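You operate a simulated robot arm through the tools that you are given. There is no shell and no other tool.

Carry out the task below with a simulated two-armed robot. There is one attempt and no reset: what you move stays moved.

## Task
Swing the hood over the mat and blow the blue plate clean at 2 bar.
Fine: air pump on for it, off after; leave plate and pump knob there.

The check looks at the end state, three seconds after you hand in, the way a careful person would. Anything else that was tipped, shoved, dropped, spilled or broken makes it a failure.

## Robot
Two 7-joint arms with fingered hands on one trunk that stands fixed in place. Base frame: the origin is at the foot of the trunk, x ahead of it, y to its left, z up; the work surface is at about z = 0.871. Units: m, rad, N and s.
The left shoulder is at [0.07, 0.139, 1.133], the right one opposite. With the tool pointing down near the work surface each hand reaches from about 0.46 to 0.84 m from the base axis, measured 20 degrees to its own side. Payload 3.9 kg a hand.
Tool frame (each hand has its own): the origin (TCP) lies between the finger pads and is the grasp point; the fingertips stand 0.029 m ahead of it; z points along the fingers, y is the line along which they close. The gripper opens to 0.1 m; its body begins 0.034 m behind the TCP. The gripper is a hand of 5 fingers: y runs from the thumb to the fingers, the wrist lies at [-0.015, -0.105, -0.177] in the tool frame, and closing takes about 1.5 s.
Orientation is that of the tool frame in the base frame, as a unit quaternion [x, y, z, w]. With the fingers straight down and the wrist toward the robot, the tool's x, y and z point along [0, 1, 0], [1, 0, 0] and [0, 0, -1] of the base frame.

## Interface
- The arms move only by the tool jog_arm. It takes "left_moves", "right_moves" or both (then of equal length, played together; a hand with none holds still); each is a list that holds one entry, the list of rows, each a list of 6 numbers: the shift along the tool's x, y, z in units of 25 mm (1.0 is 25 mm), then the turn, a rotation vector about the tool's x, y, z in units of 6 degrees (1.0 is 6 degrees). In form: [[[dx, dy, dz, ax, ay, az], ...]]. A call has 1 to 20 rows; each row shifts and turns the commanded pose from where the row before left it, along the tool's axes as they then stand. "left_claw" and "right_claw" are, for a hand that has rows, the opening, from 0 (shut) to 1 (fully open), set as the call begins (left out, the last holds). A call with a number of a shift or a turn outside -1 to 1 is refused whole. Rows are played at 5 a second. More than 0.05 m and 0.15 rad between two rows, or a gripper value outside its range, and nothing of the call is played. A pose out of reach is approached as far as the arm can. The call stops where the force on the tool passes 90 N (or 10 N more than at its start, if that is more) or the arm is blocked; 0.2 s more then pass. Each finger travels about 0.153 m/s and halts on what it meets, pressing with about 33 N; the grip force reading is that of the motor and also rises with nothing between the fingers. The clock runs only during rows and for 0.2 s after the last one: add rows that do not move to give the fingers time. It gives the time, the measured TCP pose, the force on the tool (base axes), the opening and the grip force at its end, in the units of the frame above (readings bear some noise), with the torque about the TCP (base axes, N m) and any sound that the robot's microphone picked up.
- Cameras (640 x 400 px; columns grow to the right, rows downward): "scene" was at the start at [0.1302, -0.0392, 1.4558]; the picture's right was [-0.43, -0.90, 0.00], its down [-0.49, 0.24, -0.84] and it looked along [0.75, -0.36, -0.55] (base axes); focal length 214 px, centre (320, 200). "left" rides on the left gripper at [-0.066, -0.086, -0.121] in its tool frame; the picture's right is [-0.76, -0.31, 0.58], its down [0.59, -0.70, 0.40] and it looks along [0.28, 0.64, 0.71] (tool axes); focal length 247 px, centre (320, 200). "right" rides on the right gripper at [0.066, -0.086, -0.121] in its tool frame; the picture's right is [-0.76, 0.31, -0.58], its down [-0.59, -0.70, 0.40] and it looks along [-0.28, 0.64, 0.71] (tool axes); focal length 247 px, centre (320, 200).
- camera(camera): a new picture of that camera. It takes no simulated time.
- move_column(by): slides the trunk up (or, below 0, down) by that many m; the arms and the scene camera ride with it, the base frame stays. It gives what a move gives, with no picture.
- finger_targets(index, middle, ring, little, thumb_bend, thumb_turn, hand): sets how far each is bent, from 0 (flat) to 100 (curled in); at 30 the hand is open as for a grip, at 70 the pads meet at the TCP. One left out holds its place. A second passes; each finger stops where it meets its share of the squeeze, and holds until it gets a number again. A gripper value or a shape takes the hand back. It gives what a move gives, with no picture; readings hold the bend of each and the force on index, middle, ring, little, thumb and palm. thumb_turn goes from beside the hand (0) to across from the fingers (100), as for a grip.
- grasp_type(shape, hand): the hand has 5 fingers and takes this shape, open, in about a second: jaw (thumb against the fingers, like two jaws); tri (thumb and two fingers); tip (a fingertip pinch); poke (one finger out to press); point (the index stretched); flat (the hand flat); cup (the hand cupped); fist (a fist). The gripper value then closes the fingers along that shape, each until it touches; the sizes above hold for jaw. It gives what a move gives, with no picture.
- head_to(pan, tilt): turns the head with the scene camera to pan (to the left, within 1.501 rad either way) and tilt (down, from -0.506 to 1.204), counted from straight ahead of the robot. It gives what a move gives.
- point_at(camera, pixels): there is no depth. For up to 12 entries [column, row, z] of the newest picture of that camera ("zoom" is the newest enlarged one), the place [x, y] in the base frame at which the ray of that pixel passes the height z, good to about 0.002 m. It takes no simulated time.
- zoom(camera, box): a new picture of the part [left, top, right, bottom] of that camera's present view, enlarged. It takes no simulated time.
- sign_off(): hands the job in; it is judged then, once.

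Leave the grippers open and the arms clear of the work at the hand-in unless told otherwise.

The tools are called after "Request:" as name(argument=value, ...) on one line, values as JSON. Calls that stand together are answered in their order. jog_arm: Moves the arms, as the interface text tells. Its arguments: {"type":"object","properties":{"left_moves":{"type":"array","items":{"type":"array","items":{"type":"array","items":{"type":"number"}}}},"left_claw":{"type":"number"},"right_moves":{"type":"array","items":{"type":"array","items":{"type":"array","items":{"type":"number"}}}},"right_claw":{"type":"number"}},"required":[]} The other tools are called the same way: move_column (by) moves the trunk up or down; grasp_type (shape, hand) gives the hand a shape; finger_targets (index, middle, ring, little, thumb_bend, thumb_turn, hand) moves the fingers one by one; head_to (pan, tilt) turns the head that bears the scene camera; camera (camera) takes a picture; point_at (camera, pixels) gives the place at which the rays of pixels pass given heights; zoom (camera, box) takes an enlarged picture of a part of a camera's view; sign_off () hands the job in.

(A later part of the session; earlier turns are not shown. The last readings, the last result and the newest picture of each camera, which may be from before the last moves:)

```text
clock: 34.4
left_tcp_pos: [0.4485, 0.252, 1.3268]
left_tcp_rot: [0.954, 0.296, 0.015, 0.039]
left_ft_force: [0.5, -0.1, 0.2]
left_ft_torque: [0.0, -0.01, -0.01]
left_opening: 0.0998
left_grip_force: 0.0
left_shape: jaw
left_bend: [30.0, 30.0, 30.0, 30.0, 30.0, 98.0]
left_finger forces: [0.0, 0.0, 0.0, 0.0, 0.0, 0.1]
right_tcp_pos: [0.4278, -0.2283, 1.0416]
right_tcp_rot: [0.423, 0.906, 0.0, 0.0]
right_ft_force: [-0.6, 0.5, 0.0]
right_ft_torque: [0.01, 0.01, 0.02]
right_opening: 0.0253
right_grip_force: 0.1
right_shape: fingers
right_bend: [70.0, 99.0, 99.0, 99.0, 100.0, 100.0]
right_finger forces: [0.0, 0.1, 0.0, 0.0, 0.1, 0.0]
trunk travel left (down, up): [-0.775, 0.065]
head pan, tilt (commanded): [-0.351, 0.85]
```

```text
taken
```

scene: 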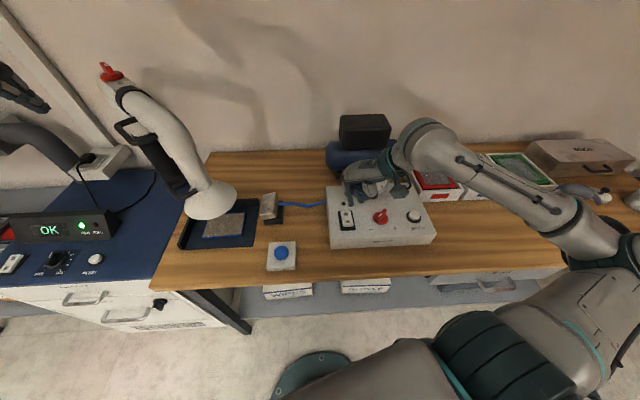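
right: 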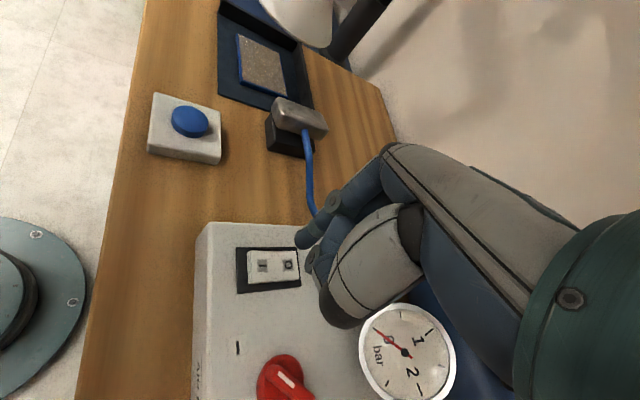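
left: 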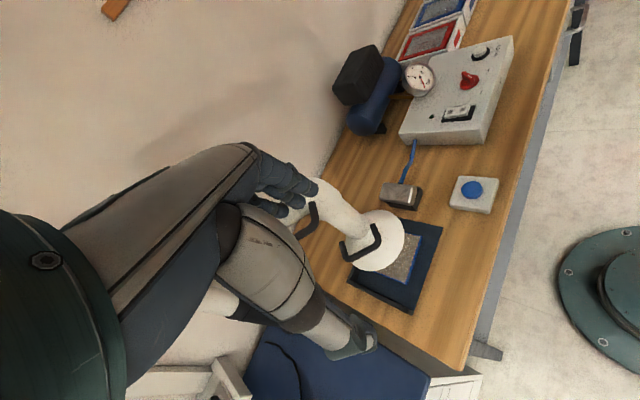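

Reach is fine now. In the right-cam picture the fingertip is at about (303,240) and the I mark at (263,265). I'll compare their positions.

Request:
point_at(camera="right", pixels=[[303, 239, 1.013], [263, 266, 0.935], [289, 265, 0.93], [276, 265, 0.932], [249, 268, 0.935], [286, 372, 0.95]])

Request:
zoom(camera="right", box=[190, 180, 350, 320])

Request:
zoom(camera="scene", box=[310, 150, 440, 250])

```text
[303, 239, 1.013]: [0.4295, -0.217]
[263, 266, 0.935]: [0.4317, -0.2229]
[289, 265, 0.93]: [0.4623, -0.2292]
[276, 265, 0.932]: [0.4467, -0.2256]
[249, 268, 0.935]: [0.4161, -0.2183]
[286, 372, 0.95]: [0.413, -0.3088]
```

```text
2.86 times, centred on (270, 250) of right
```

zoom: 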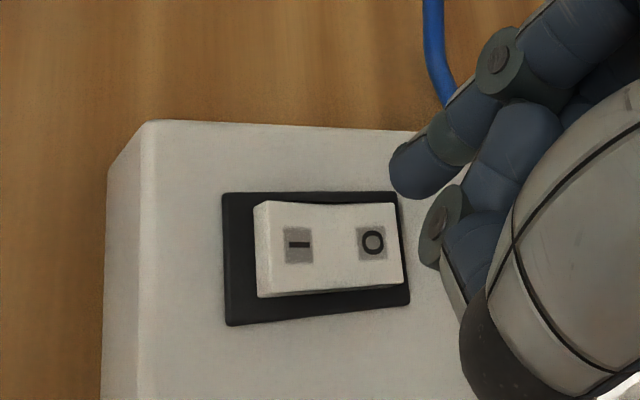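

```text
4.00 times, centred on (375, 200) of scene
```

zoom: 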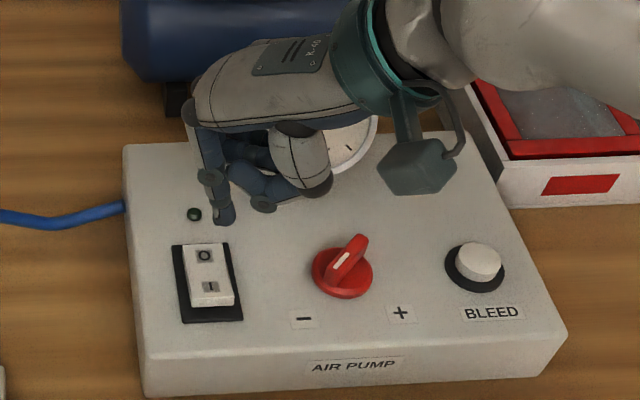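

The tip is at (0.4295,−0.217) and the I mark at (0.432,−0.223), with its outer end at (0.416,−0.218). I'll shift ~6 mm toward me and descend most of the way.

Request:
jog_arm(right_moves=[[[0.03, -0.258, 0.8, 0, 0, 0], [0, 0, 0.8, 0, 0, 0], [0, 0, 0.6, 0, 0, 0], [0, 0, 0, 0, 0, 0]]])

Request:
zoom(camera="right", box=[190, 180, 350, 320])

Request:
zoom(camera="scene", box=[310, 150, 440, 250])

```text
clock: 35.4
left_tcp_pos: [0.4489, 0.2518, 1.3261]
left_tcp_rot: [0.954, 0.296, 0.016, 0.04]
left_ft_force: [0.3, 0.4, 0.7]
left_ft_torque: [0.01, -0.01, -0.02]
left_opening: 0.1
left_grip_force: 0.1
left_shape: jaw
left_bend: [30.0, 30.0, 30.0, 30.0, 30.0, 98.0]
left_finger forces: [0.0, 0.1, 0.1, 0.0, 0.0, 0.0]
right_tcp_pos: [0.4217, -0.232, 0.9871]
right_tcp_rot: [0.423, 0.906, 0.0, 0.0]
right_ft_force: [0.6, 0.5, -0.1]
right_ft_torque: [-0.02, 0.0, 0.01]
right_opening: 0.025
right_grip_force: 0.1
right_shape: fingers
right_bend: [70.0, 99.0, 99.0, 99.0, 100.0, 100.0]
right_finger forces: [0.0, 0.0, 0.1, 0.1, 0.0, 0.0]
trunk travel left (down, up): [-0.775, 0.065]
head pan, tilt (commanded): [-0.351, 0.85]
```

```text
2.86 times, centred on (270, 250) of right
```

zoom: 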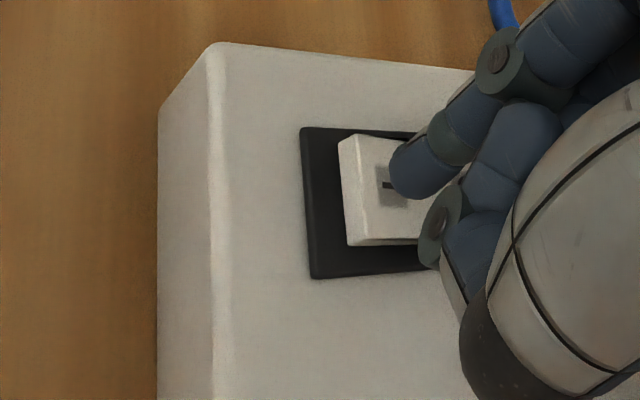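

```text
4.00 times, centred on (375, 200) of scene
```

zoom: 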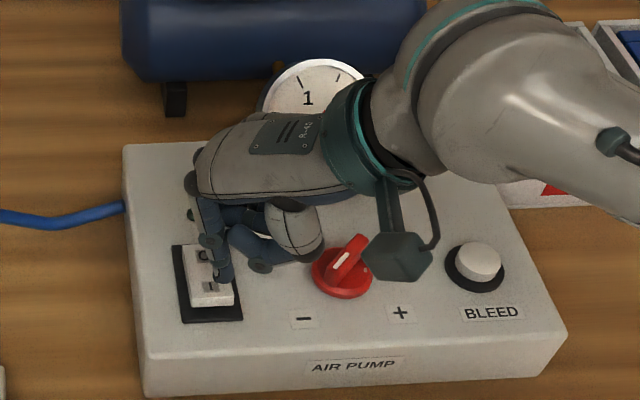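

The tip is over the I mark with no contact yet. I'll descend in small steps, watching force and sound.

Request:
jog_arm(right_moves=[[[0, 0, 0.3, 0, 0, 0], [0, 0, 0.3, 0, 0, 0], [0, 0, 0, 0, 0, 0]]])

Request:
zoom(camera="right", box=[190, 180, 350, 320])

```text
clock: 36.2
left_tcp_pos: [0.4496, 0.2522, 1.3258]
left_tcp_rot: [0.954, 0.296, 0.015, 0.039]
left_ft_force: [-0.1, -0.2, -0.2]
left_ft_torque: [0.02, 0.03, 0.02]
left_opening: 0.0998
left_grip_force: 0.1
left_shape: jaw
left_bend: [30.0, 30.0, 30.0, 30.0, 30.0, 98.0]
left_finger forces: [0.0, 0.0, 0.1, 0.1, 0.0, 0.0]
right_tcp_pos: [0.4226, -0.2311, 0.9714]
right_tcp_rot: [0.423, 0.906, -0.001, -0.001]
right_ft_force: [-0.8, -0.3, 0.2]
right_ft_torque: [-0.01, 0.01, 0.01]
right_opening: 0.0248
right_grip_force: 0.1
right_shape: fingers
right_bend: [70.0, 99.0, 99.0, 99.0, 100.0, 100.0]
right_finger forces: [0.0, 0.1, 0.0, 0.0, 0.1, 0.0]
trunk travel left (down, up): [-0.775, 0.065]
head pan, tilt (commanded): [-0.351, 0.85]
```

```text
2.86 times, centred on (270, 250) of right
```

zoom: 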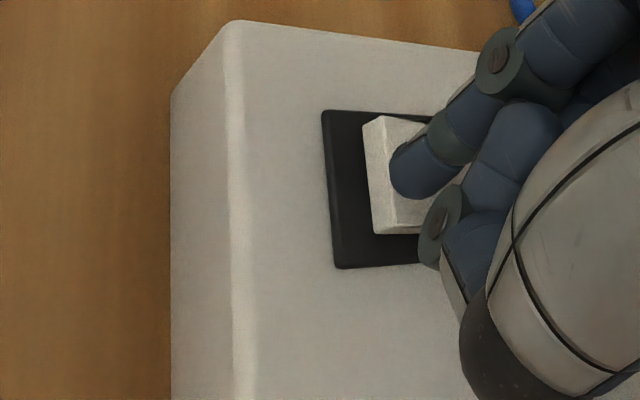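

No contact yet; the tip is nicely over the I end. Going down a bit more in 4 mm steps.

Request:
jog_arm(right_moves=[[[0, 0, 0.16, 0, 0, 0], [0, 0, 0.16, 0, 0, 0], [0, 0, 0.16, 0, 0, 0], [0, 0, 0, 0, 0, 0]]])

```text
clock: 37.2
left_tcp_pos: [0.4485, 0.2533, 1.3267]
left_tcp_rot: [0.955, 0.295, 0.014, 0.039]
left_ft_force: [-0.3, -1.2, 0.3]
left_ft_torque: [-0.06, 0.01, 0.0]
left_opening: 0.0999
left_grip_force: 0.0
left_shape: jaw
left_bend: [30.0, 30.0, 30.0, 30.0, 30.0, 98.0]
left_finger forces: [0.0, 0.1, 0.1, 0.0, 0.0, 0.0]
right_tcp_pos: [0.4223, -0.2314, 0.96]
right_tcp_rot: [0.424, 0.906, 0.001, 0.002]
right_ft_force: [2.2, 1.6, 12.2]
right_ft_torque: [0.12, -0.05, -0.02]
right_opening: 0.0247
right_grip_force: 6.2
right_shape: fingers
right_bend: [70.0, 99.0, 99.0, 99.0, 100.0, 100.0]
right_finger forces: [12.0, 0.1, 0.0, 0.0, 0.0, 0.0]
trunk travel left (down, up): [-0.775, 0.065]
head pan, tilt (commanded): [-0.351, 0.85]
```

Contact at 12 N, no click reported yet. I'll check the rocker and lamp.

Request:
zoom(camera="scene", box=[320, 170, 400, 240])

Request:
zoom(camera="right", box=[190, 160, 350, 300])

Request:
zoom(camera="left", box=[400, 0, 520, 90])

```text
5.71 times, centred on (360, 205) of scene
```

zoom: 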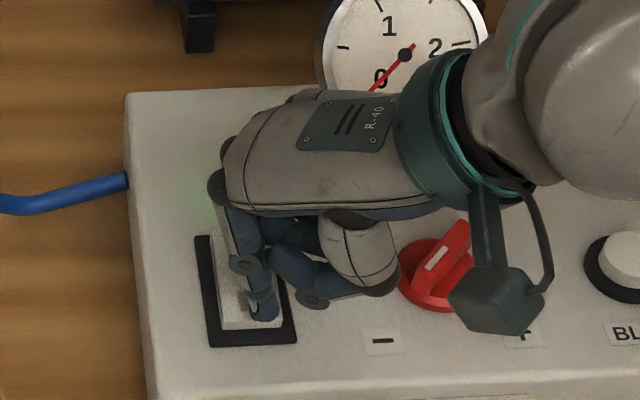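

```text
2.86 times, centred on (270, 230) of right
```

zoom: 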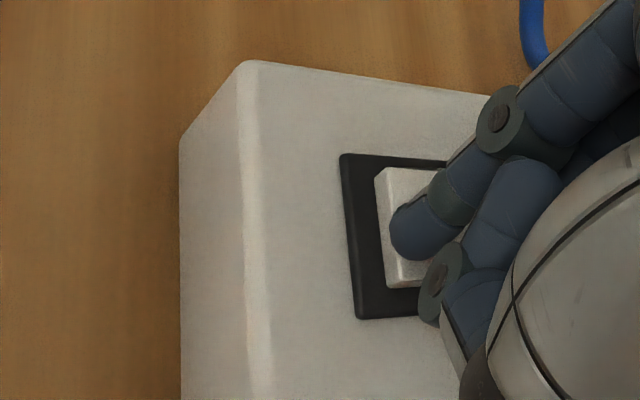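

```text
4.44 times, centred on (460, 45) of left
```

zoom: 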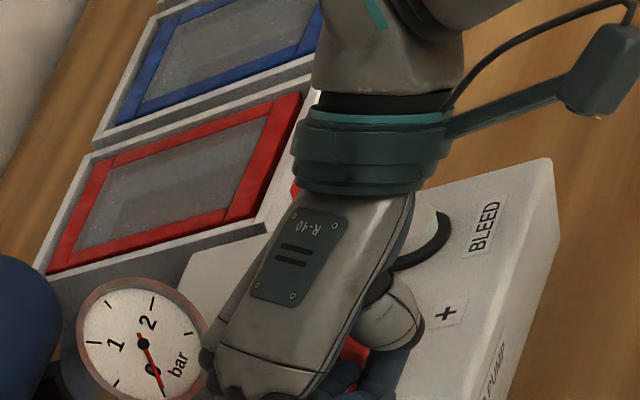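

I see a green glow on the panel beside the lamp, and the I end is now down, so the pump appears to be on. Lifting the finger to confirm.

Request:
jog_arm(right_moves=[[[0, 0, -0.8, 0, 0, 0], [0, 0, -0.8, 0, 0, 0], [0, 0, -0.8, 0, 0, 0], [0, 0, 0, 0, 0, 0]]])

Request:
zoom(camera="scene", box=[310, 150, 440, 250])

Request:
zoom(camera="right", box=[180, 180, 480, 400])

```text
clock: 38.2
left_tcp_pos: [0.449, 0.2521, 1.3254]
left_tcp_rot: [0.955, 0.295, 0.015, 0.039]
left_ft_force: [-0.3, -0.3, 0.3]
left_ft_torque: [-0.02, 0.0, 0.0]
left_opening: 0.0999
left_grip_force: 0.1
left_shape: jaw
left_bend: [30.0, 30.0, 30.0, 30.0, 30.0, 98.0]
left_finger forces: [0.0, 0.1, 0.0, 0.0, 0.0, 0.0]
right_tcp_pos: [0.423, -0.2311, 1.0183]
right_tcp_rot: [0.424, 0.906, 0.0, 0.0]
right_ft_force: [0.6, -0.1, 0.1]
right_ft_torque: [-0.02, -0.01, -0.02]
right_opening: 0.0251
right_grip_force: 0.2
right_shape: fingers
right_bend: [70.0, 99.0, 99.0, 99.0, 100.0, 100.0]
right_finger forces: [0.0, 0.0, 0.1, 0.0, 0.1, 0.0]
trunk travel left (down, up): [-0.775, 0.065]
head pan, tilt (commanded): [-0.351, 0.85]
```

```text
4.00 times, centred on (375, 200) of scene
```

zoom: 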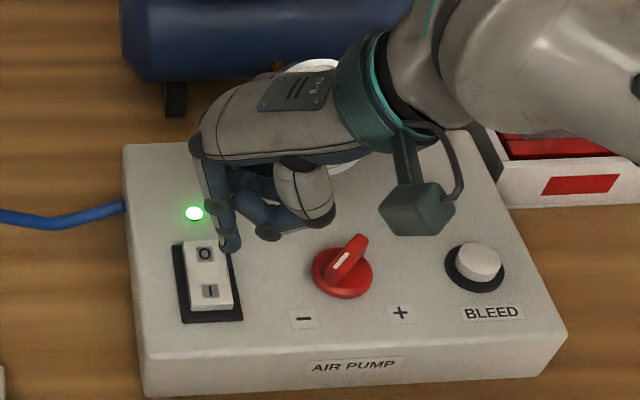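

```text
1.82 times, centred on (330, 290) of right
```

zoom: 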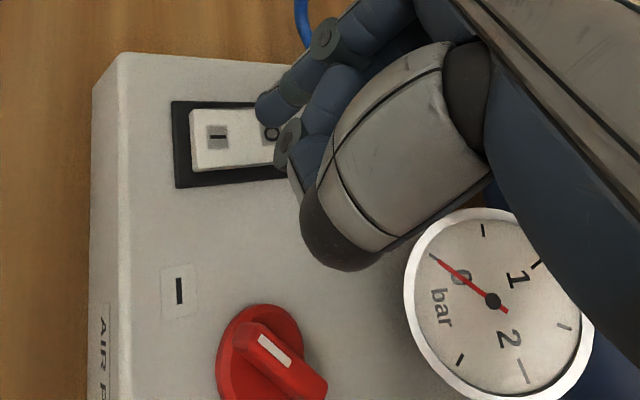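

Pump is on (green lamp lit), gauge still at 0 with the knob at minimum. I'll move the right hand up and sideways over the knob for a clear close view of the lever and gauge, to plan the turn.

Request:
jog_arm(right_moves=[[[0, 0, -0.8, 0, 0, 0], [0, 0, -0.8, 0, 0, 0], [0.6, -0.5, -0.6, 0, 0, 0], [0.6, -0.5, -0.6, 0, 0, 0], [0, 0, 0, 0, 0, 0]]])

Request:
camera(camera="right")

Request:
zoom(camera="scene", box=[310, 150, 440, 250])

```text
clock: 39.4
left_tcp_pos: [0.4505, 0.2516, 1.3261]
left_tcp_rot: [0.954, 0.296, 0.015, 0.039]
left_ft_force: [-0.2, -0.7, 0.8]
left_ft_torque: [-0.02, 0.02, -0.02]
left_opening: 0.1001
left_grip_force: 0.1
left_shape: jaw
left_bend: [30.0, 30.0, 30.0, 30.0, 30.0, 98.0]
left_finger forces: [0.0, 0.0, 0.0, 0.0, 0.0, 0.0]
right_tcp_pos: [0.3835, -0.2238, 1.0877]
right_tcp_rot: [0.424, 0.906, 0.0, 0.0]
right_ft_force: [0.7, 0.6, -0.1]
right_ft_torque: [-0.01, 0.03, 0.03]
right_opening: 0.0247
right_grip_force: 0.1
right_shape: fingers
right_bend: [70.0, 99.0, 99.0, 99.0, 100.0, 100.0]
right_finger forces: [0.0, 0.0, 0.1, 0.0, 0.0, 0.1]
trunk travel left (down, up): [-0.775, 0.065]
head pan, tilt (commanded): [-0.351, 0.85]
```

```text
taken
```

right: 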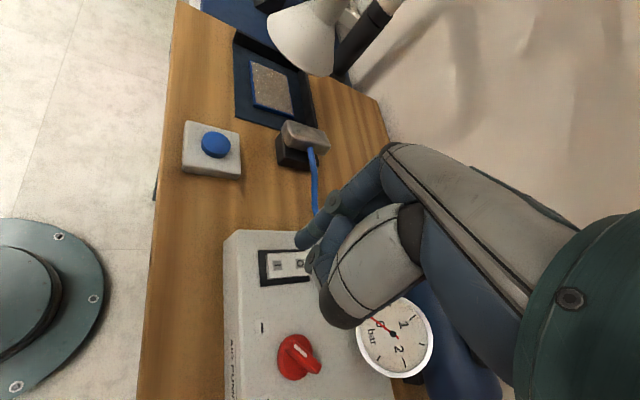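

```text
4.00 times, centred on (375, 200) of scene
```

zoom: 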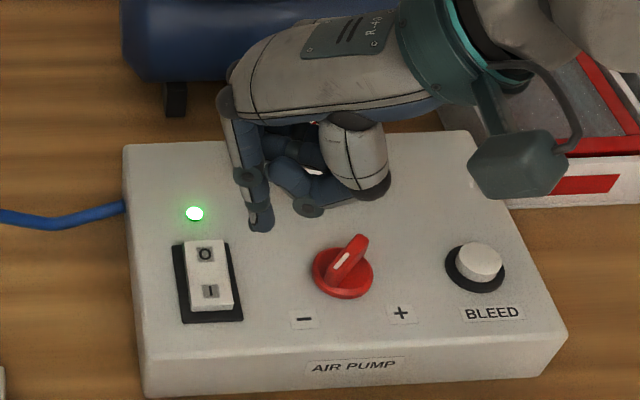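

Request:
zoom(camera="right", box=[230, 280, 450, 400])

Request:
point_at(camera="zoom", pixels=[[196, 222, 0.93], [196, 222, 0.94]])

Request:
zoom(camera="scene", box=[360, 195, 400, 235])

Request:
zoom(camera="left", box=[380, 0, 540, 120])

```text
2.91 times, centred on (340, 340) of right
```

zoom: 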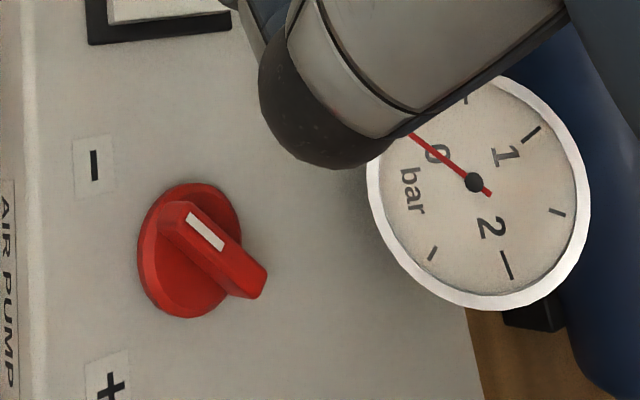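

```text
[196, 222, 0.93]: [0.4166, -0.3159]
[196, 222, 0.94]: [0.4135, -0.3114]
```

```text
10.00 times, centred on (380, 215) of scene
```

zoom: 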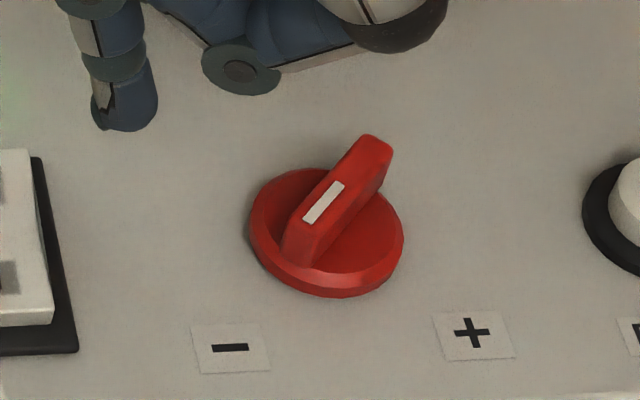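

```text
3.33 times, centred on (460, 60) of left
```

zoom: 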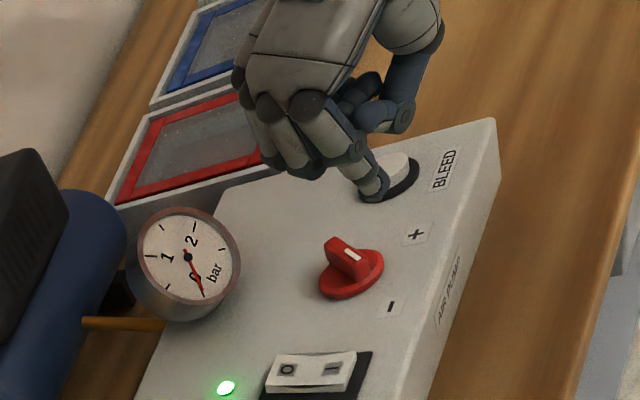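

The lever stands about 2 cm tall over a round base, white mark toward "−". I'll fix the knob centre from all three cameras: right (295.3,357.2), left (469.3,81.6), scene (380.7,217.8).

Request:
point_at(camera="right", pixels=[[295.3, 357.2, 0.925], [295.3, 357.2, 0.935]])

Request:
point_at(camera="scene", pixels=[[380.7, 217.8, 0.925], [380.7, 217.8, 0.935], [376.8, 222, 0.935], [386.5, 214.5, 0.935], [377.5, 218, 0.955], [386.2, 209.2, 0.955]])

Request:
point_at(camera="left", pixels=[[469.3, 81.6, 0.925], [469.3, 81.6, 0.935]])

```text
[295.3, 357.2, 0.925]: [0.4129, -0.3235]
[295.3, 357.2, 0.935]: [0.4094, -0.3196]
```

```text
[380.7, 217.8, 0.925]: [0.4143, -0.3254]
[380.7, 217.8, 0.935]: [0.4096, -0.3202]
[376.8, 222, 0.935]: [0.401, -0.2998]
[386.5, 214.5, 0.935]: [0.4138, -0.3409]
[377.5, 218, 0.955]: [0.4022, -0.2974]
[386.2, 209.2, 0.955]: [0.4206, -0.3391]
```

```text
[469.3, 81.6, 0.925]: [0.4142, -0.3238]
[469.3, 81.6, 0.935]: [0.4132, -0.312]
```

The three cameras agree: knob centre ≈ (0.4137,−0.324), base disc at z≈0.926, lever top ≈0.95. I'd like the thumb farther from the index tip before pushing the lever, so I'll try the "point" shape and look at it.

Request:
grasp_type(hand="right", shape="point")

Request:
zoom(camera="scene", box=[310, 140, 440, 240])

Request:
zoom(camera="left", box=[380, 0, 540, 120])

Request:
camera(camera="right")

```text
clock: 40.3
left_tcp_pos: [0.4498, 0.2517, 1.3263]
left_tcp_rot: [0.954, 0.296, 0.015, 0.039]
left_ft_force: [0.0, 0.2, -0.2]
left_ft_torque: [0.01, -0.02, 0.01]
left_opening: 0.1001
left_grip_force: 0.0
left_shape: jaw
left_bend: [30.0, 30.0, 30.0, 30.0, 30.0, 98.0]
left_finger forces: [0.1, 0.1, 0.0, 0.0, 0.0, 0.0]
right_tcp_pos: [0.3842, -0.2249, 1.0861]
right_tcp_rot: [0.424, 0.906, 0.0, 0.0]
right_ft_force: [-0.3, 0.6, -0.5]
right_ft_torque: [-0.01, 0.05, 0.01]
right_opening: 0.0
right_grip_force: 0.0
right_shape: point
right_bend: [20.0, 100.0, 100.0, 100.0, 100.0, 87.0]
right_finger forces: [0.0, 0.1, 0.1, 0.1, 0.0, 0.0]
trunk travel left (down, up): [-0.775, 0.065]
head pan, tilt (commanded): [-0.351, 0.85]
```

```text
4.00 times, centred on (375, 190) of scene
```

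zoom: 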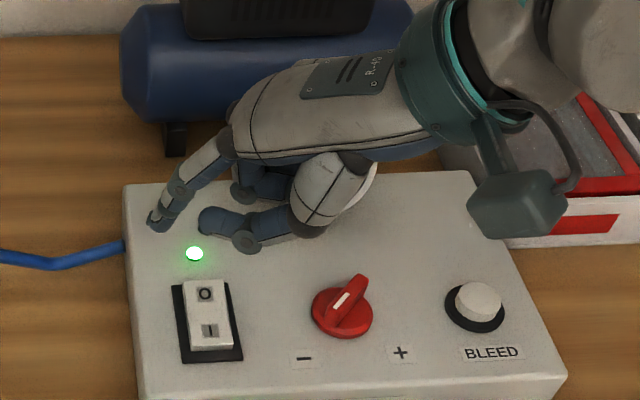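

```text
3.33 times, centred on (460, 60) of left
```

zoom: 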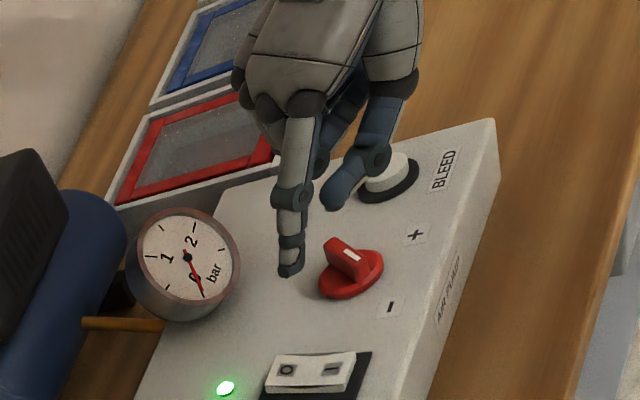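

```text
taken
```

right: 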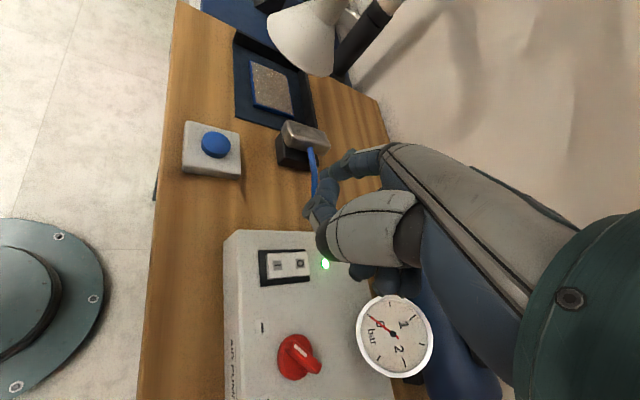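

"Point" stretches the index outward, which is less handy. I'll go back to index 70 with the others curled and try the thumb turned beside the hand.

Request:
finger_targets(hand="right", index=65, middle=100, ring=100, little=100, thumb_bend=40, thumb_turn=0)

Request:
zoom(camera="scene", box=[310, 140, 440, 240])

Request:
zoom(camera="left", box=[380, 0, 540, 120])

Request:
camera(camera="right")

```text
clock: 41.3
left_tcp_pos: [0.4496, 0.254, 1.3266]
left_tcp_rot: [0.954, 0.296, 0.015, 0.04]
left_ft_force: [-0.1, 0.1, -0.3]
left_ft_torque: [-0.01, -0.02, -0.04]
left_opening: 0.1002
left_grip_force: 0.0
left_shape: jaw
left_bend: [30.0, 30.0, 30.0, 30.0, 30.0, 98.0]
left_finger forces: [0.0, 0.1, 0.0, 0.0, 0.0, 0.0]
right_tcp_pos: [0.3842, -0.2257, 1.0874]
right_tcp_rot: [0.423, 0.906, 0.0, 0.0]
right_ft_force: [-0.3, -0.5, -0.5]
right_ft_torque: [-0.01, 0.01, -0.03]
right_opening: 0.1127
right_grip_force: 0.0
right_shape: fingers
right_bend: [65.0, 100.0, 100.0, 100.0, 40.0, 0.0]
right_finger forces: [0.1, 0.1, 0.0, 0.1, 0.0, 0.0]
trunk travel left (down, up): [-0.775, 0.065]
head pan, tilt (commanded): [-0.351, 0.85]
```

```text
4.00 times, centred on (375, 190) of scene
```

zoom: 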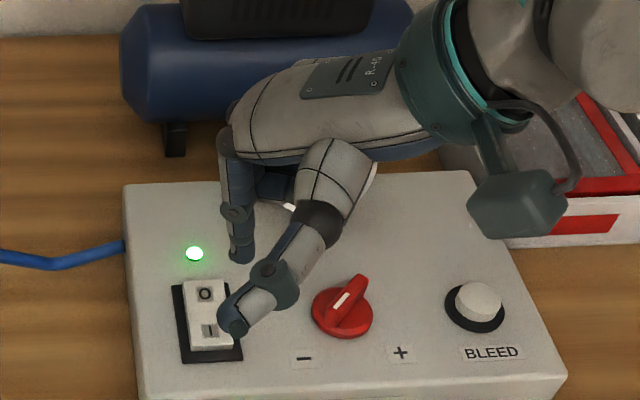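

```text
3.33 times, centred on (460, 60) of left
```

zoom: 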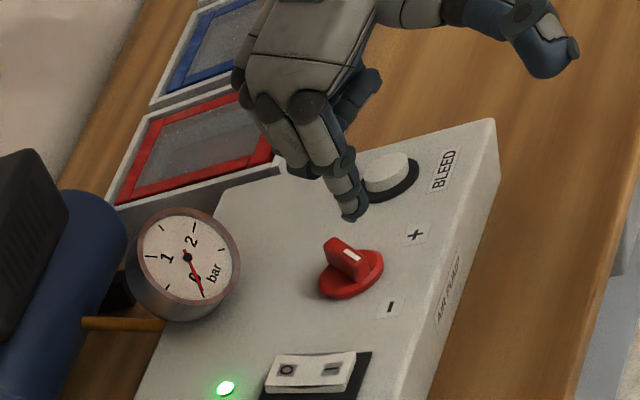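

```text
taken
```

right: 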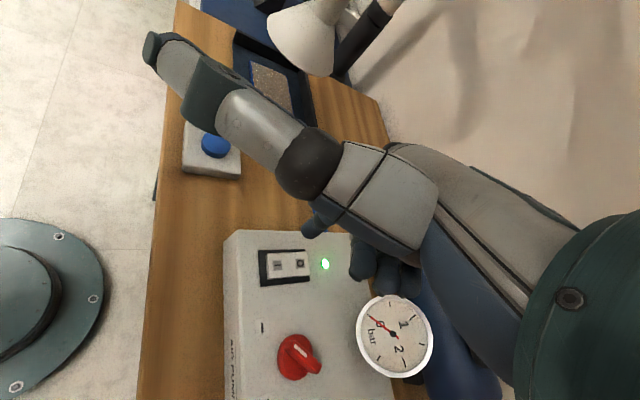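

The thumb now sticks out high and sideways, leaving the index well below everything else. I'll triangulate the index tip: scene ≈ (355,204.5), right ≈ (306,230), left ≈ (466.5,65).

Request:
point_at(camera="scene", pixels=[[355, 204.5, 1.045], [355, 204.5, 1.055], [355, 204.5, 1.065]])

Request:
zoom(camera="right", box=[270, 190, 370, 270])

Request:
point_at(camera="right", pixels=[[306, 230, 1.045], [306, 230, 1.055], [306, 230, 1.065]])

Request:
point_at(camera="left", pixels=[[466.5, 65, 1.045], [466.5, 65, 1.055], [466.5, 65, 1.065]])

```text
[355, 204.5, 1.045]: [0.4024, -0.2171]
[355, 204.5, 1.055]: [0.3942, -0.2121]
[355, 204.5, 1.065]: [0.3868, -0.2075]
```

```text
5.00 times, centred on (320, 230) of right
```

zoom: 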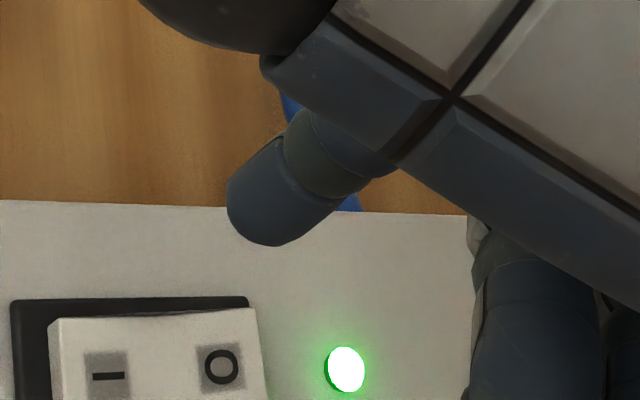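

```text
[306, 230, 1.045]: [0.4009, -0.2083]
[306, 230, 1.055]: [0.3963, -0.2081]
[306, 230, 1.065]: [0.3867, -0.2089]
```

```text
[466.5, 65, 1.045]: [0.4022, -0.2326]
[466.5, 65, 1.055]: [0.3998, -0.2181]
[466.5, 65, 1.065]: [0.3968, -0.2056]
```

The tip sits at TCP + (0.010, 0.0155, −0.029) in base axes. Plan: bring it down on the near side of the knob, then push the lever's white end clockwise (toward "+") in small arcs while watching the gauge. First I'll go above the near side.

Request:
jog_arm(right_moves=[[[-0.876, -0.756, 0, 0, 0, 0], [-0.876, -0.756, 0, 0, 0, 0], [-0.876, -0.756, 0, 0, 0, 0], [-0.876, -0.756, 0, 0, 0, 0], [0, 0, 0.88, 0, 0, 0], [0, 0, 0.88, 0, 0, 0], [0, 0, 0.88, 0, 0, 0], [0, 0, 0.7, 0, 0, 0], [0, 0, 0, 0, 0, 0]]])

Request:
zoom(camera="scene", box=[320, 150, 440, 250])

Request:
camera(camera="right")

Request:
zoom(camera="left", box=[400, 0, 560, 120])

```text
clock: 43.3
left_tcp_pos: [0.4496, 0.2525, 1.326]
left_tcp_rot: [0.954, 0.295, 0.015, 0.04]
left_ft_force: [-0.1, -1.2, -0.1]
left_ft_torque: [-0.01, 0.02, -0.03]
left_opening: 0.1
left_grip_force: 0.1
left_shape: jaw
left_bend: [30.0, 30.0, 30.0, 30.0, 30.0, 98.0]
left_finger forces: [0.0, 0.0, 0.0, 0.1, 0.1, 0.1]
right_tcp_pos: [0.3827, -0.3404, 1.005]
right_tcp_rot: [0.423, 0.906, 0.0, 0.0]
right_ft_force: [-0.2, 0.7, 0.1]
right_ft_torque: [-0.01, 0.03, -0.01]
right_opening: 0.1127
right_grip_force: 0.0
right_shape: fingers
right_bend: [65.0, 100.0, 100.0, 100.0, 40.0, 0.0]
right_finger forces: [0.1, 0.0, 0.0, 0.1, 0.0, 0.1]
trunk travel left (down, up): [-0.775, 0.065]
head pan, tilt (commanded): [-0.351, 0.85]
```

```text
4.00 times, centred on (380, 200) of scene
```

zoom: 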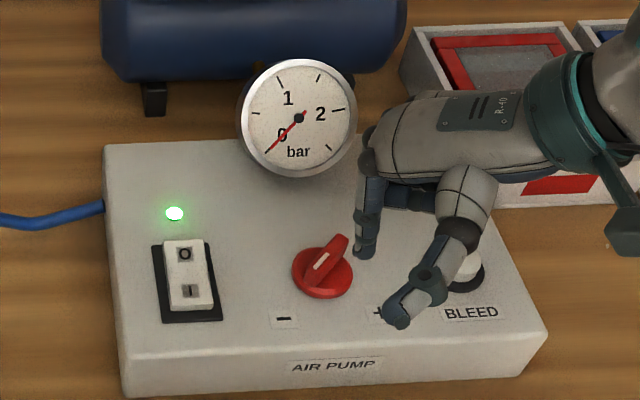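

```text
taken
```

right: 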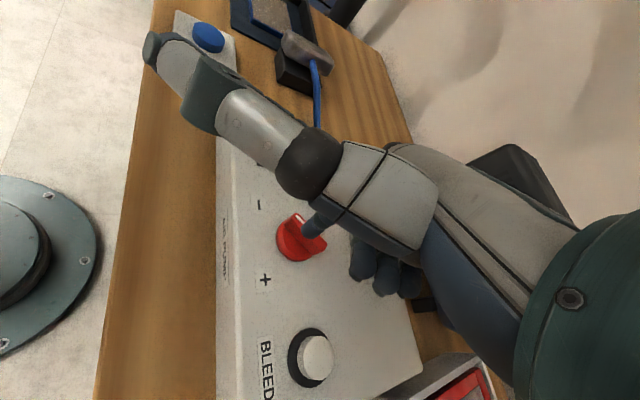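

```text
3.33 times, centred on (480, 60) of left
```

zoom: 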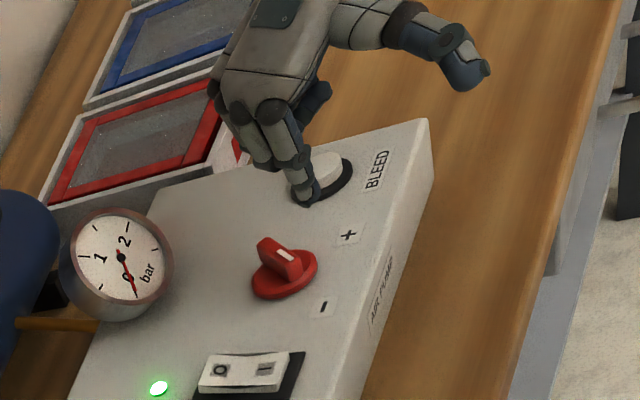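

The gauge stays in clear view from the head camera in this pose. I'll verify the tip's position before lowering: right-cam tip ≈ (307,230), scene tip ≈ (390.5,213.5).

Request:
point_at(camera="right", pixels=[[307, 230, 0.975], [302, 240, 0.93], [302, 240, 0.94]])

Request:
point_at(camera="scene", pixels=[[390.5, 213.5, 0.975], [390.5, 213.5, 0.98]])

Request:
zoom(camera="right", box=[250, 190, 370, 280])

```text
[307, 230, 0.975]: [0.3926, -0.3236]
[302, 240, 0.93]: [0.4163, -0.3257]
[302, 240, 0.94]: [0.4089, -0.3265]
```

```text
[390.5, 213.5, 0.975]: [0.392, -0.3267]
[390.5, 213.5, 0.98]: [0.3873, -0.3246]
```

```text
4.44 times, centred on (310, 235) of right
```

zoom: 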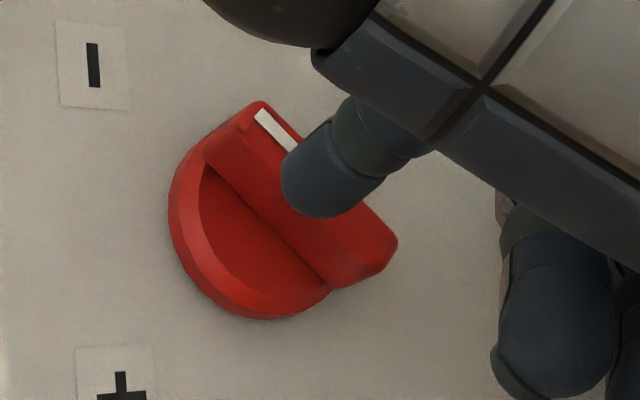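

The tip is at (0.392,−0.325), as planned. Quick check of the lever's orientation from this close view.

Request:
point_at(camera="zoom", pixels=[[243, 120, 0.95], [382, 250, 0.95], [312, 186, 0.95], [250, 232, 0.93]])

```text
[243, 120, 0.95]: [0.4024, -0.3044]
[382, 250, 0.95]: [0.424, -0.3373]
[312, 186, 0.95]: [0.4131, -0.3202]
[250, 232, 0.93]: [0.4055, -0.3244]
```

Lever axis ≈ 123° (white end at (0.402,−0.304)). Now lowering the tip beside the lever to z≈0.936.

Request:
jog_arm(right_moves=[[[0, 0, 0.7, 0, 0, 0], [0, 0, 0.5, 0, 0, 0], [0, 0, 0.35, 0, 0, 0], [0, 0, 0, 0, 0, 0]]])

Request:
zoom(camera="scene", box=[340, 160, 430, 240])

Request:
zoom(camera="right", box=[250, 190, 370, 280])

```text
clock: 44.3
left_tcp_pos: [0.4496, 0.2516, 1.3262]
left_tcp_rot: [0.954, 0.295, 0.014, 0.039]
left_ft_force: [0.9, 0.7, 0.3]
left_ft_torque: [0.0, 0.01, 0.0]
left_opening: 0.1
left_grip_force: 0.0
left_shape: jaw
left_bend: [30.0, 30.0, 30.0, 30.0, 30.0, 98.0]
left_finger forces: [0.0, 0.1, 0.1, 0.0, 0.1, 0.0]
right_tcp_pos: [0.3838, -0.3401, 0.9674]
right_tcp_rot: [0.423, 0.906, 0.0, 0.0]
right_ft_force: [0.1, 0.1, -1.0]
right_ft_torque: [0.01, 0.01, -0.01]
right_opening: 0.1125
right_grip_force: 0.0
right_shape: fingers
right_bend: [65.0, 100.0, 100.0, 100.0, 40.0, 0.0]
right_finger forces: [0.1, 0.0, 0.1, 0.1, 0.1, 0.0]
trunk travel left (down, up): [-0.775, 0.065]
head pan, tilt (commanded): [-0.351, 0.85]
```

```text
5.00 times, centred on (385, 200) of scene
```

zoom: 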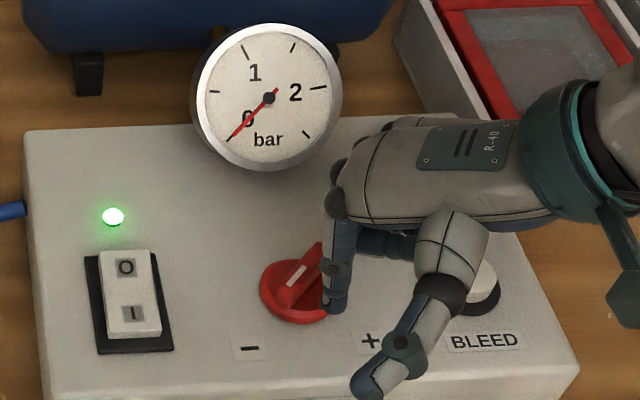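

```text
4.44 times, centred on (310, 235) of right
```

zoom: 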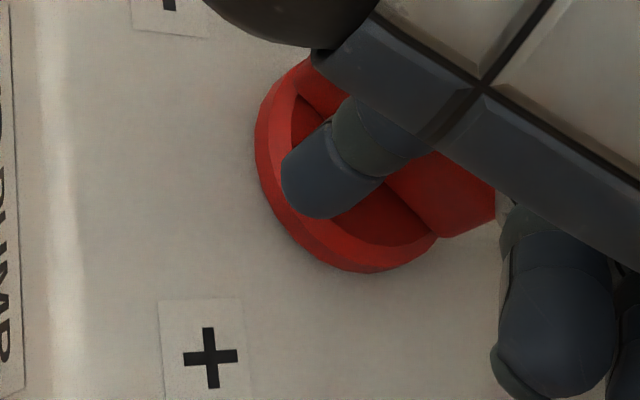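

The tip is beside the lever with no contact force. I'll push the white end clockwise along the arc, about 24° of knob turn, then read the gauge.

Request:
jog_arm(right_moves=[[[0.167, 0.15, 0, 0, 0, 0], [0.119, 0.188, 0, 0, 0, 0], [0.067, 0.213, 0, 0, 0, 0], [0, 0, 0, 0, 0, 0]]])

Request:
zoom(camera="scene", box=[340, 160, 430, 240])

```text
clock: 45.3
left_tcp_pos: [0.449, 0.2525, 1.3261]
left_tcp_rot: [0.954, 0.295, 0.015, 0.039]
left_ft_force: [0.2, 0.3, -0.4]
left_ft_torque: [0.02, 0.0, 0.03]
left_opening: 0.0998
left_grip_force: 0.0
left_shape: jaw
left_bend: [30.0, 30.0, 30.0, 30.0, 30.0, 98.0]
left_finger forces: [0.0, 0.0, 0.0, 0.1, 0.0, 0.0]
right_tcp_pos: [0.3868, -0.3244, 0.9668]
right_tcp_rot: [0.423, 0.906, 0.0, 0.0]
right_ft_force: [-0.3, 0.4, 0.4]
right_ft_torque: [0.01, 0.01, -0.03]
right_opening: 0.1127
right_grip_force: 0.0
right_shape: fingers
right_bend: [65.0, 100.0, 100.0, 100.0, 40.0, 0.0]
right_finger forces: [0.0, 0.1, 0.0, 0.0, 0.0, 0.0]
trunk travel left (down, up): [-0.775, 0.065]
head pan, tilt (commanded): [-0.351, 0.85]
```

```text
5.00 times, centred on (385, 200) of scene
```

zoom: 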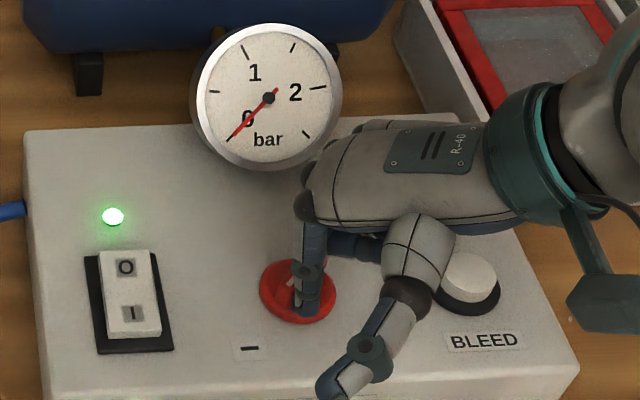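

Force reads ~0 and the gauge is unchanged. I'll look from the wrist camera to see whether the lever moved.

Request:
zoom(camera="right", box=[250, 190, 370, 280])

Request:
zoom(camera="scene", box=[365, 195, 405, 235])

Request:
zoom(camera="left", box=[440, 40, 520, 110])

```text
4.44 times, centred on (310, 235) of right
```

zoom: 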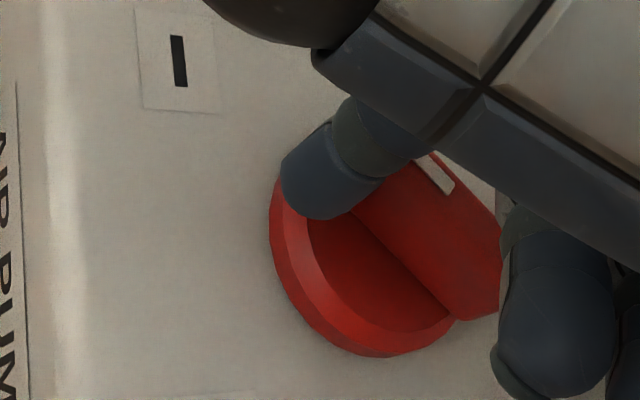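

```text
10.00 times, centred on (385, 215) of scene
```

zoom: 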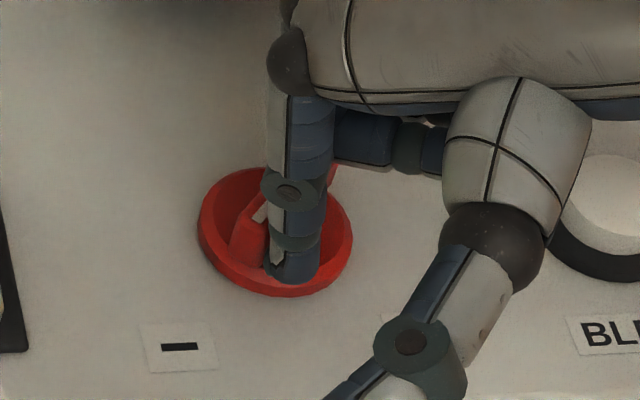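

```text
5.71 times, centred on (480, 75) of left
```

zoom: 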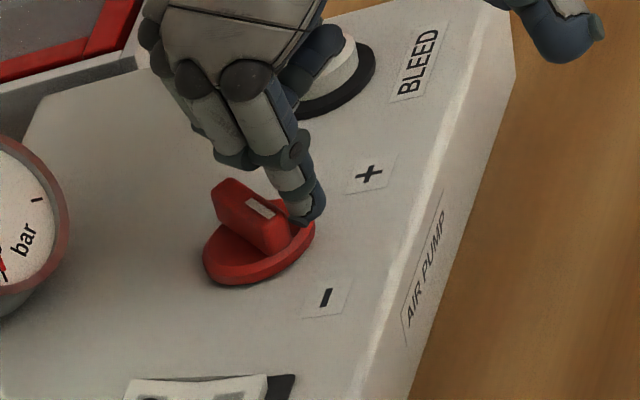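

The finger is now just alongside the lever's near end; the lever has barely moved. Continuing the arc.

Request:
jog_arm(right_moves=[[[0.008, 0.221, 0, 0, 0, 0], [-0.046, 0.217, 0, 0, 0, 0], [0, 0, 0, 0, 0, 0]]])

Request:
zoom(camera="scene", box=[340, 160, 430, 240])

Request:
zoom(camera="left", box=[440, 40, 520, 110])

```text
clock: 46.1
left_tcp_pos: [0.4479, 0.2521, 1.3269]
left_tcp_rot: [0.954, 0.296, 0.015, 0.039]
left_ft_force: [-0.9, 0.8, 0.5]
left_ft_torque: [-0.01, -0.03, 0.0]
left_opening: 0.1
left_grip_force: 0.1
left_shape: jaw
left_bend: [30.0, 30.0, 30.0, 30.0, 30.0, 98.0]
left_finger forces: [0.0, 0.1, 0.0, 0.0, 0.0, 0.1]
right_tcp_pos: [0.3954, -0.3176, 0.9664]
right_tcp_rot: [0.424, 0.906, 0.0, 0.0]
right_ft_force: [-1.0, -0.8, 0.5]
right_ft_torque: [-0.04, 0.03, 0.0]
right_opening: 0.1119
right_grip_force: 0.8
right_shape: fingers
right_bend: [66.0, 100.0, 100.0, 100.0, 40.0, 0.0]
right_finger forces: [1.0, 0.0, 0.0, 0.1, 0.1, 0.0]
trunk travel left (down, up): [-0.775, 0.065]
head pan, tilt (commanded): [-0.351, 0.85]
```

```text
5.00 times, centred on (385, 200) of scene
```

zoom: 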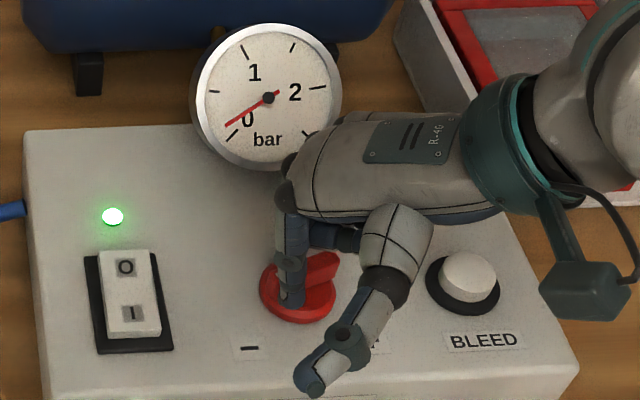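

```text
5.71 times, centred on (480, 75) of left
```

zoom: 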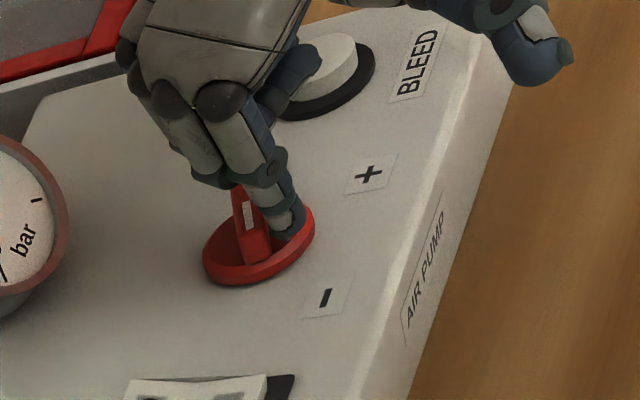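

The lever is turning easily (1 N), and the gauge needle has risen slightly off 0. I'll wait a second to see whether the pressure settles.

Request:
jog_arm(right_moves=[[[0, 0, 0, 0, 0, 0], [0, 0, 0, 0, 0, 0], [0, 0, 0, 0, 0, 0], [0, 0, 0, 0, 0, 0], [0, 0, 0, 0, 0, 0], [0, 0, 0, 0, 0, 0]]])

Request:
zoom(camera="scene", box=[350, 155, 400, 205])

Request:
zoom(camera="right", box=[250, 190, 370, 280])

```text
clock: 47.5
left_tcp_pos: [0.4487, 0.2523, 1.3266]
left_tcp_rot: [0.955, 0.295, 0.016, 0.039]
left_ft_force: [0.1, 0.5, 0.2]
left_ft_torque: [0.04, 0.0, -0.01]
left_opening: 0.1001
left_grip_force: 0.1
left_shape: jaw
left_bend: [30.0, 30.0, 30.0, 30.0, 30.0, 98.0]
left_finger forces: [0.0, 0.0, 0.0, 0.0, 0.1, 0.1]
right_tcp_pos: [0.3958, -0.3193, 0.9665]
right_tcp_rot: [0.422, 0.906, 0.0, 0.0]
right_ft_force: [-1.0, 0.3, -0.4]
right_ft_torque: [-0.02, -0.02, 0.03]
right_opening: 0.1119
right_grip_force: 0.3
right_shape: fingers
right_bend: [66.0, 100.0, 100.0, 100.0, 40.0, 0.0]
right_finger forces: [0.7, 0.1, 0.0, 0.0, 0.0, 0.0]
trunk travel left (down, up): [-0.775, 0.065]
head pan, tilt (commanded): [-0.351, 0.85]
```

```text
8.00 times, centred on (375, 180) of scene
```

zoom: 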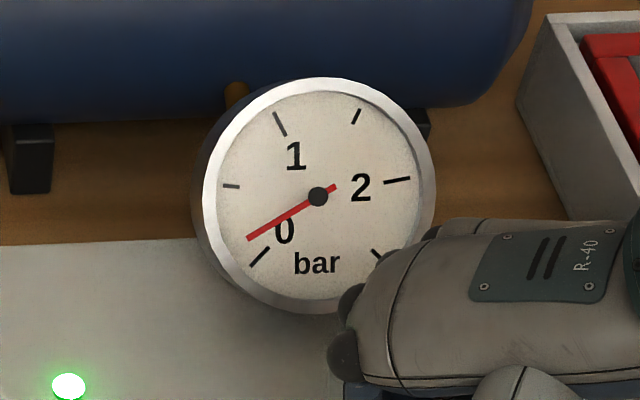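

```text
4.44 times, centred on (310, 235) of right
```

zoom: 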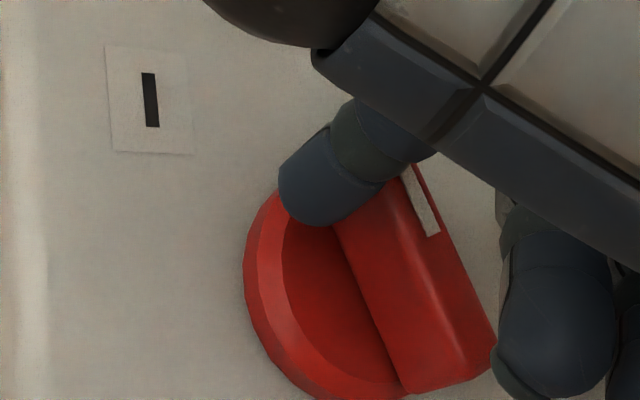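

It's steady at about 0.14 bar, so pressure follows the knob. I'll slide the finger 5 mm inward along the lever, to avoid slipping off its end, and turn on another ~45°.

Request:
jog_arm(right_moves=[[[-0.169, -0.11, 0, 0, 0, 0], [-0.068, 0.162, 0, 0, 0, 0], [-0.109, 0.143, 0, 0, 0, 0], [-0.138, 0.109, 0, 0, 0, 0], [0, 0, 0, 0, 0, 0], [0, 0, 0, 0, 0, 0]]])

Request:
zoom(camera="scene", box=[340, 155, 430, 235])

Request:
zoom(camera="right", box=[250, 190, 370, 280])

Request:
zoom(camera="left", box=[440, 40, 520, 110])

```text
clock: 48.9
left_tcp_pos: [0.4486, 0.2538, 1.3248]
left_tcp_rot: [0.954, 0.295, 0.015, 0.04]
left_ft_force: [0.3, 0.4, 0.4]
left_ft_torque: [-0.02, 0.02, -0.01]
left_opening: 0.0997
left_grip_force: 0.1
left_shape: jaw
left_bend: [30.0, 30.0, 30.0, 30.0, 30.0, 98.0]
left_finger forces: [0.0, 0.0, 0.1, 0.1, 0.0, 0.0]
right_tcp_pos: [0.4095, -0.3218, 0.9659]
right_tcp_rot: [0.424, 0.906, 0.001, 0.0]
right_ft_force: [-2.6, 1.8, 0.4]
right_ft_torque: [0.05, 0.04, 0.03]
right_opening: 0.112
right_grip_force: 1.7
right_shape: fingers
right_bend: [66.0, 100.0, 100.0, 100.0, 40.0, 0.0]
right_finger forces: [3.1, 0.1, 0.1, 0.0, 0.1, 0.0]
trunk travel left (down, up): [-0.775, 0.065]
head pan, tilt (commanded): [-0.351, 0.85]
```

```text
5.00 times, centred on (385, 195) of scene
```

zoom: 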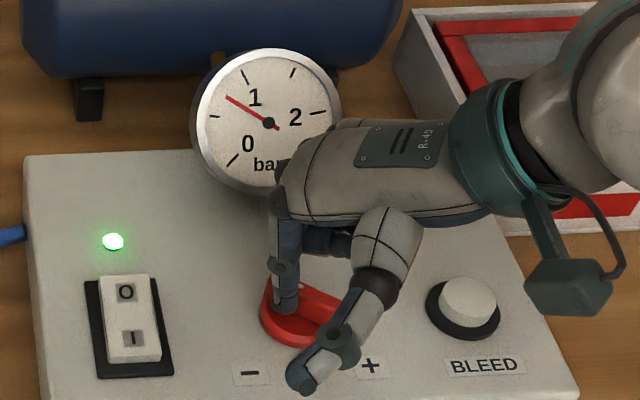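

```text
4.44 times, centred on (310, 235) of right
```

zoom: 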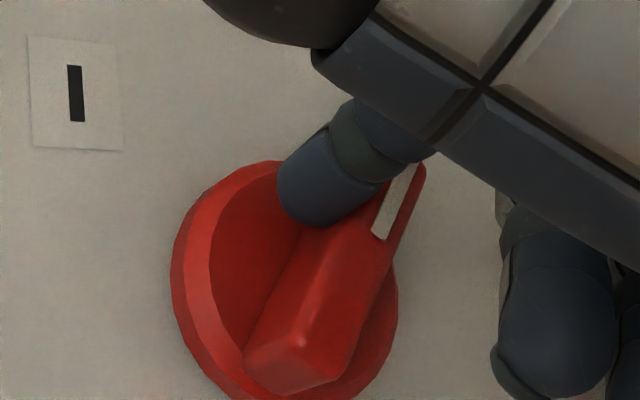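

```text
5.71 times, centred on (480, 75) of left
```

zoom: 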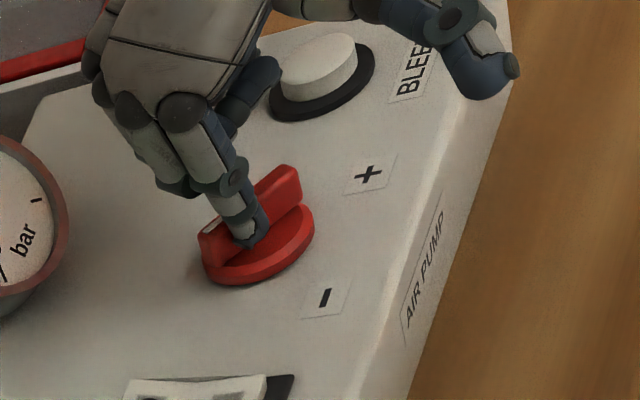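

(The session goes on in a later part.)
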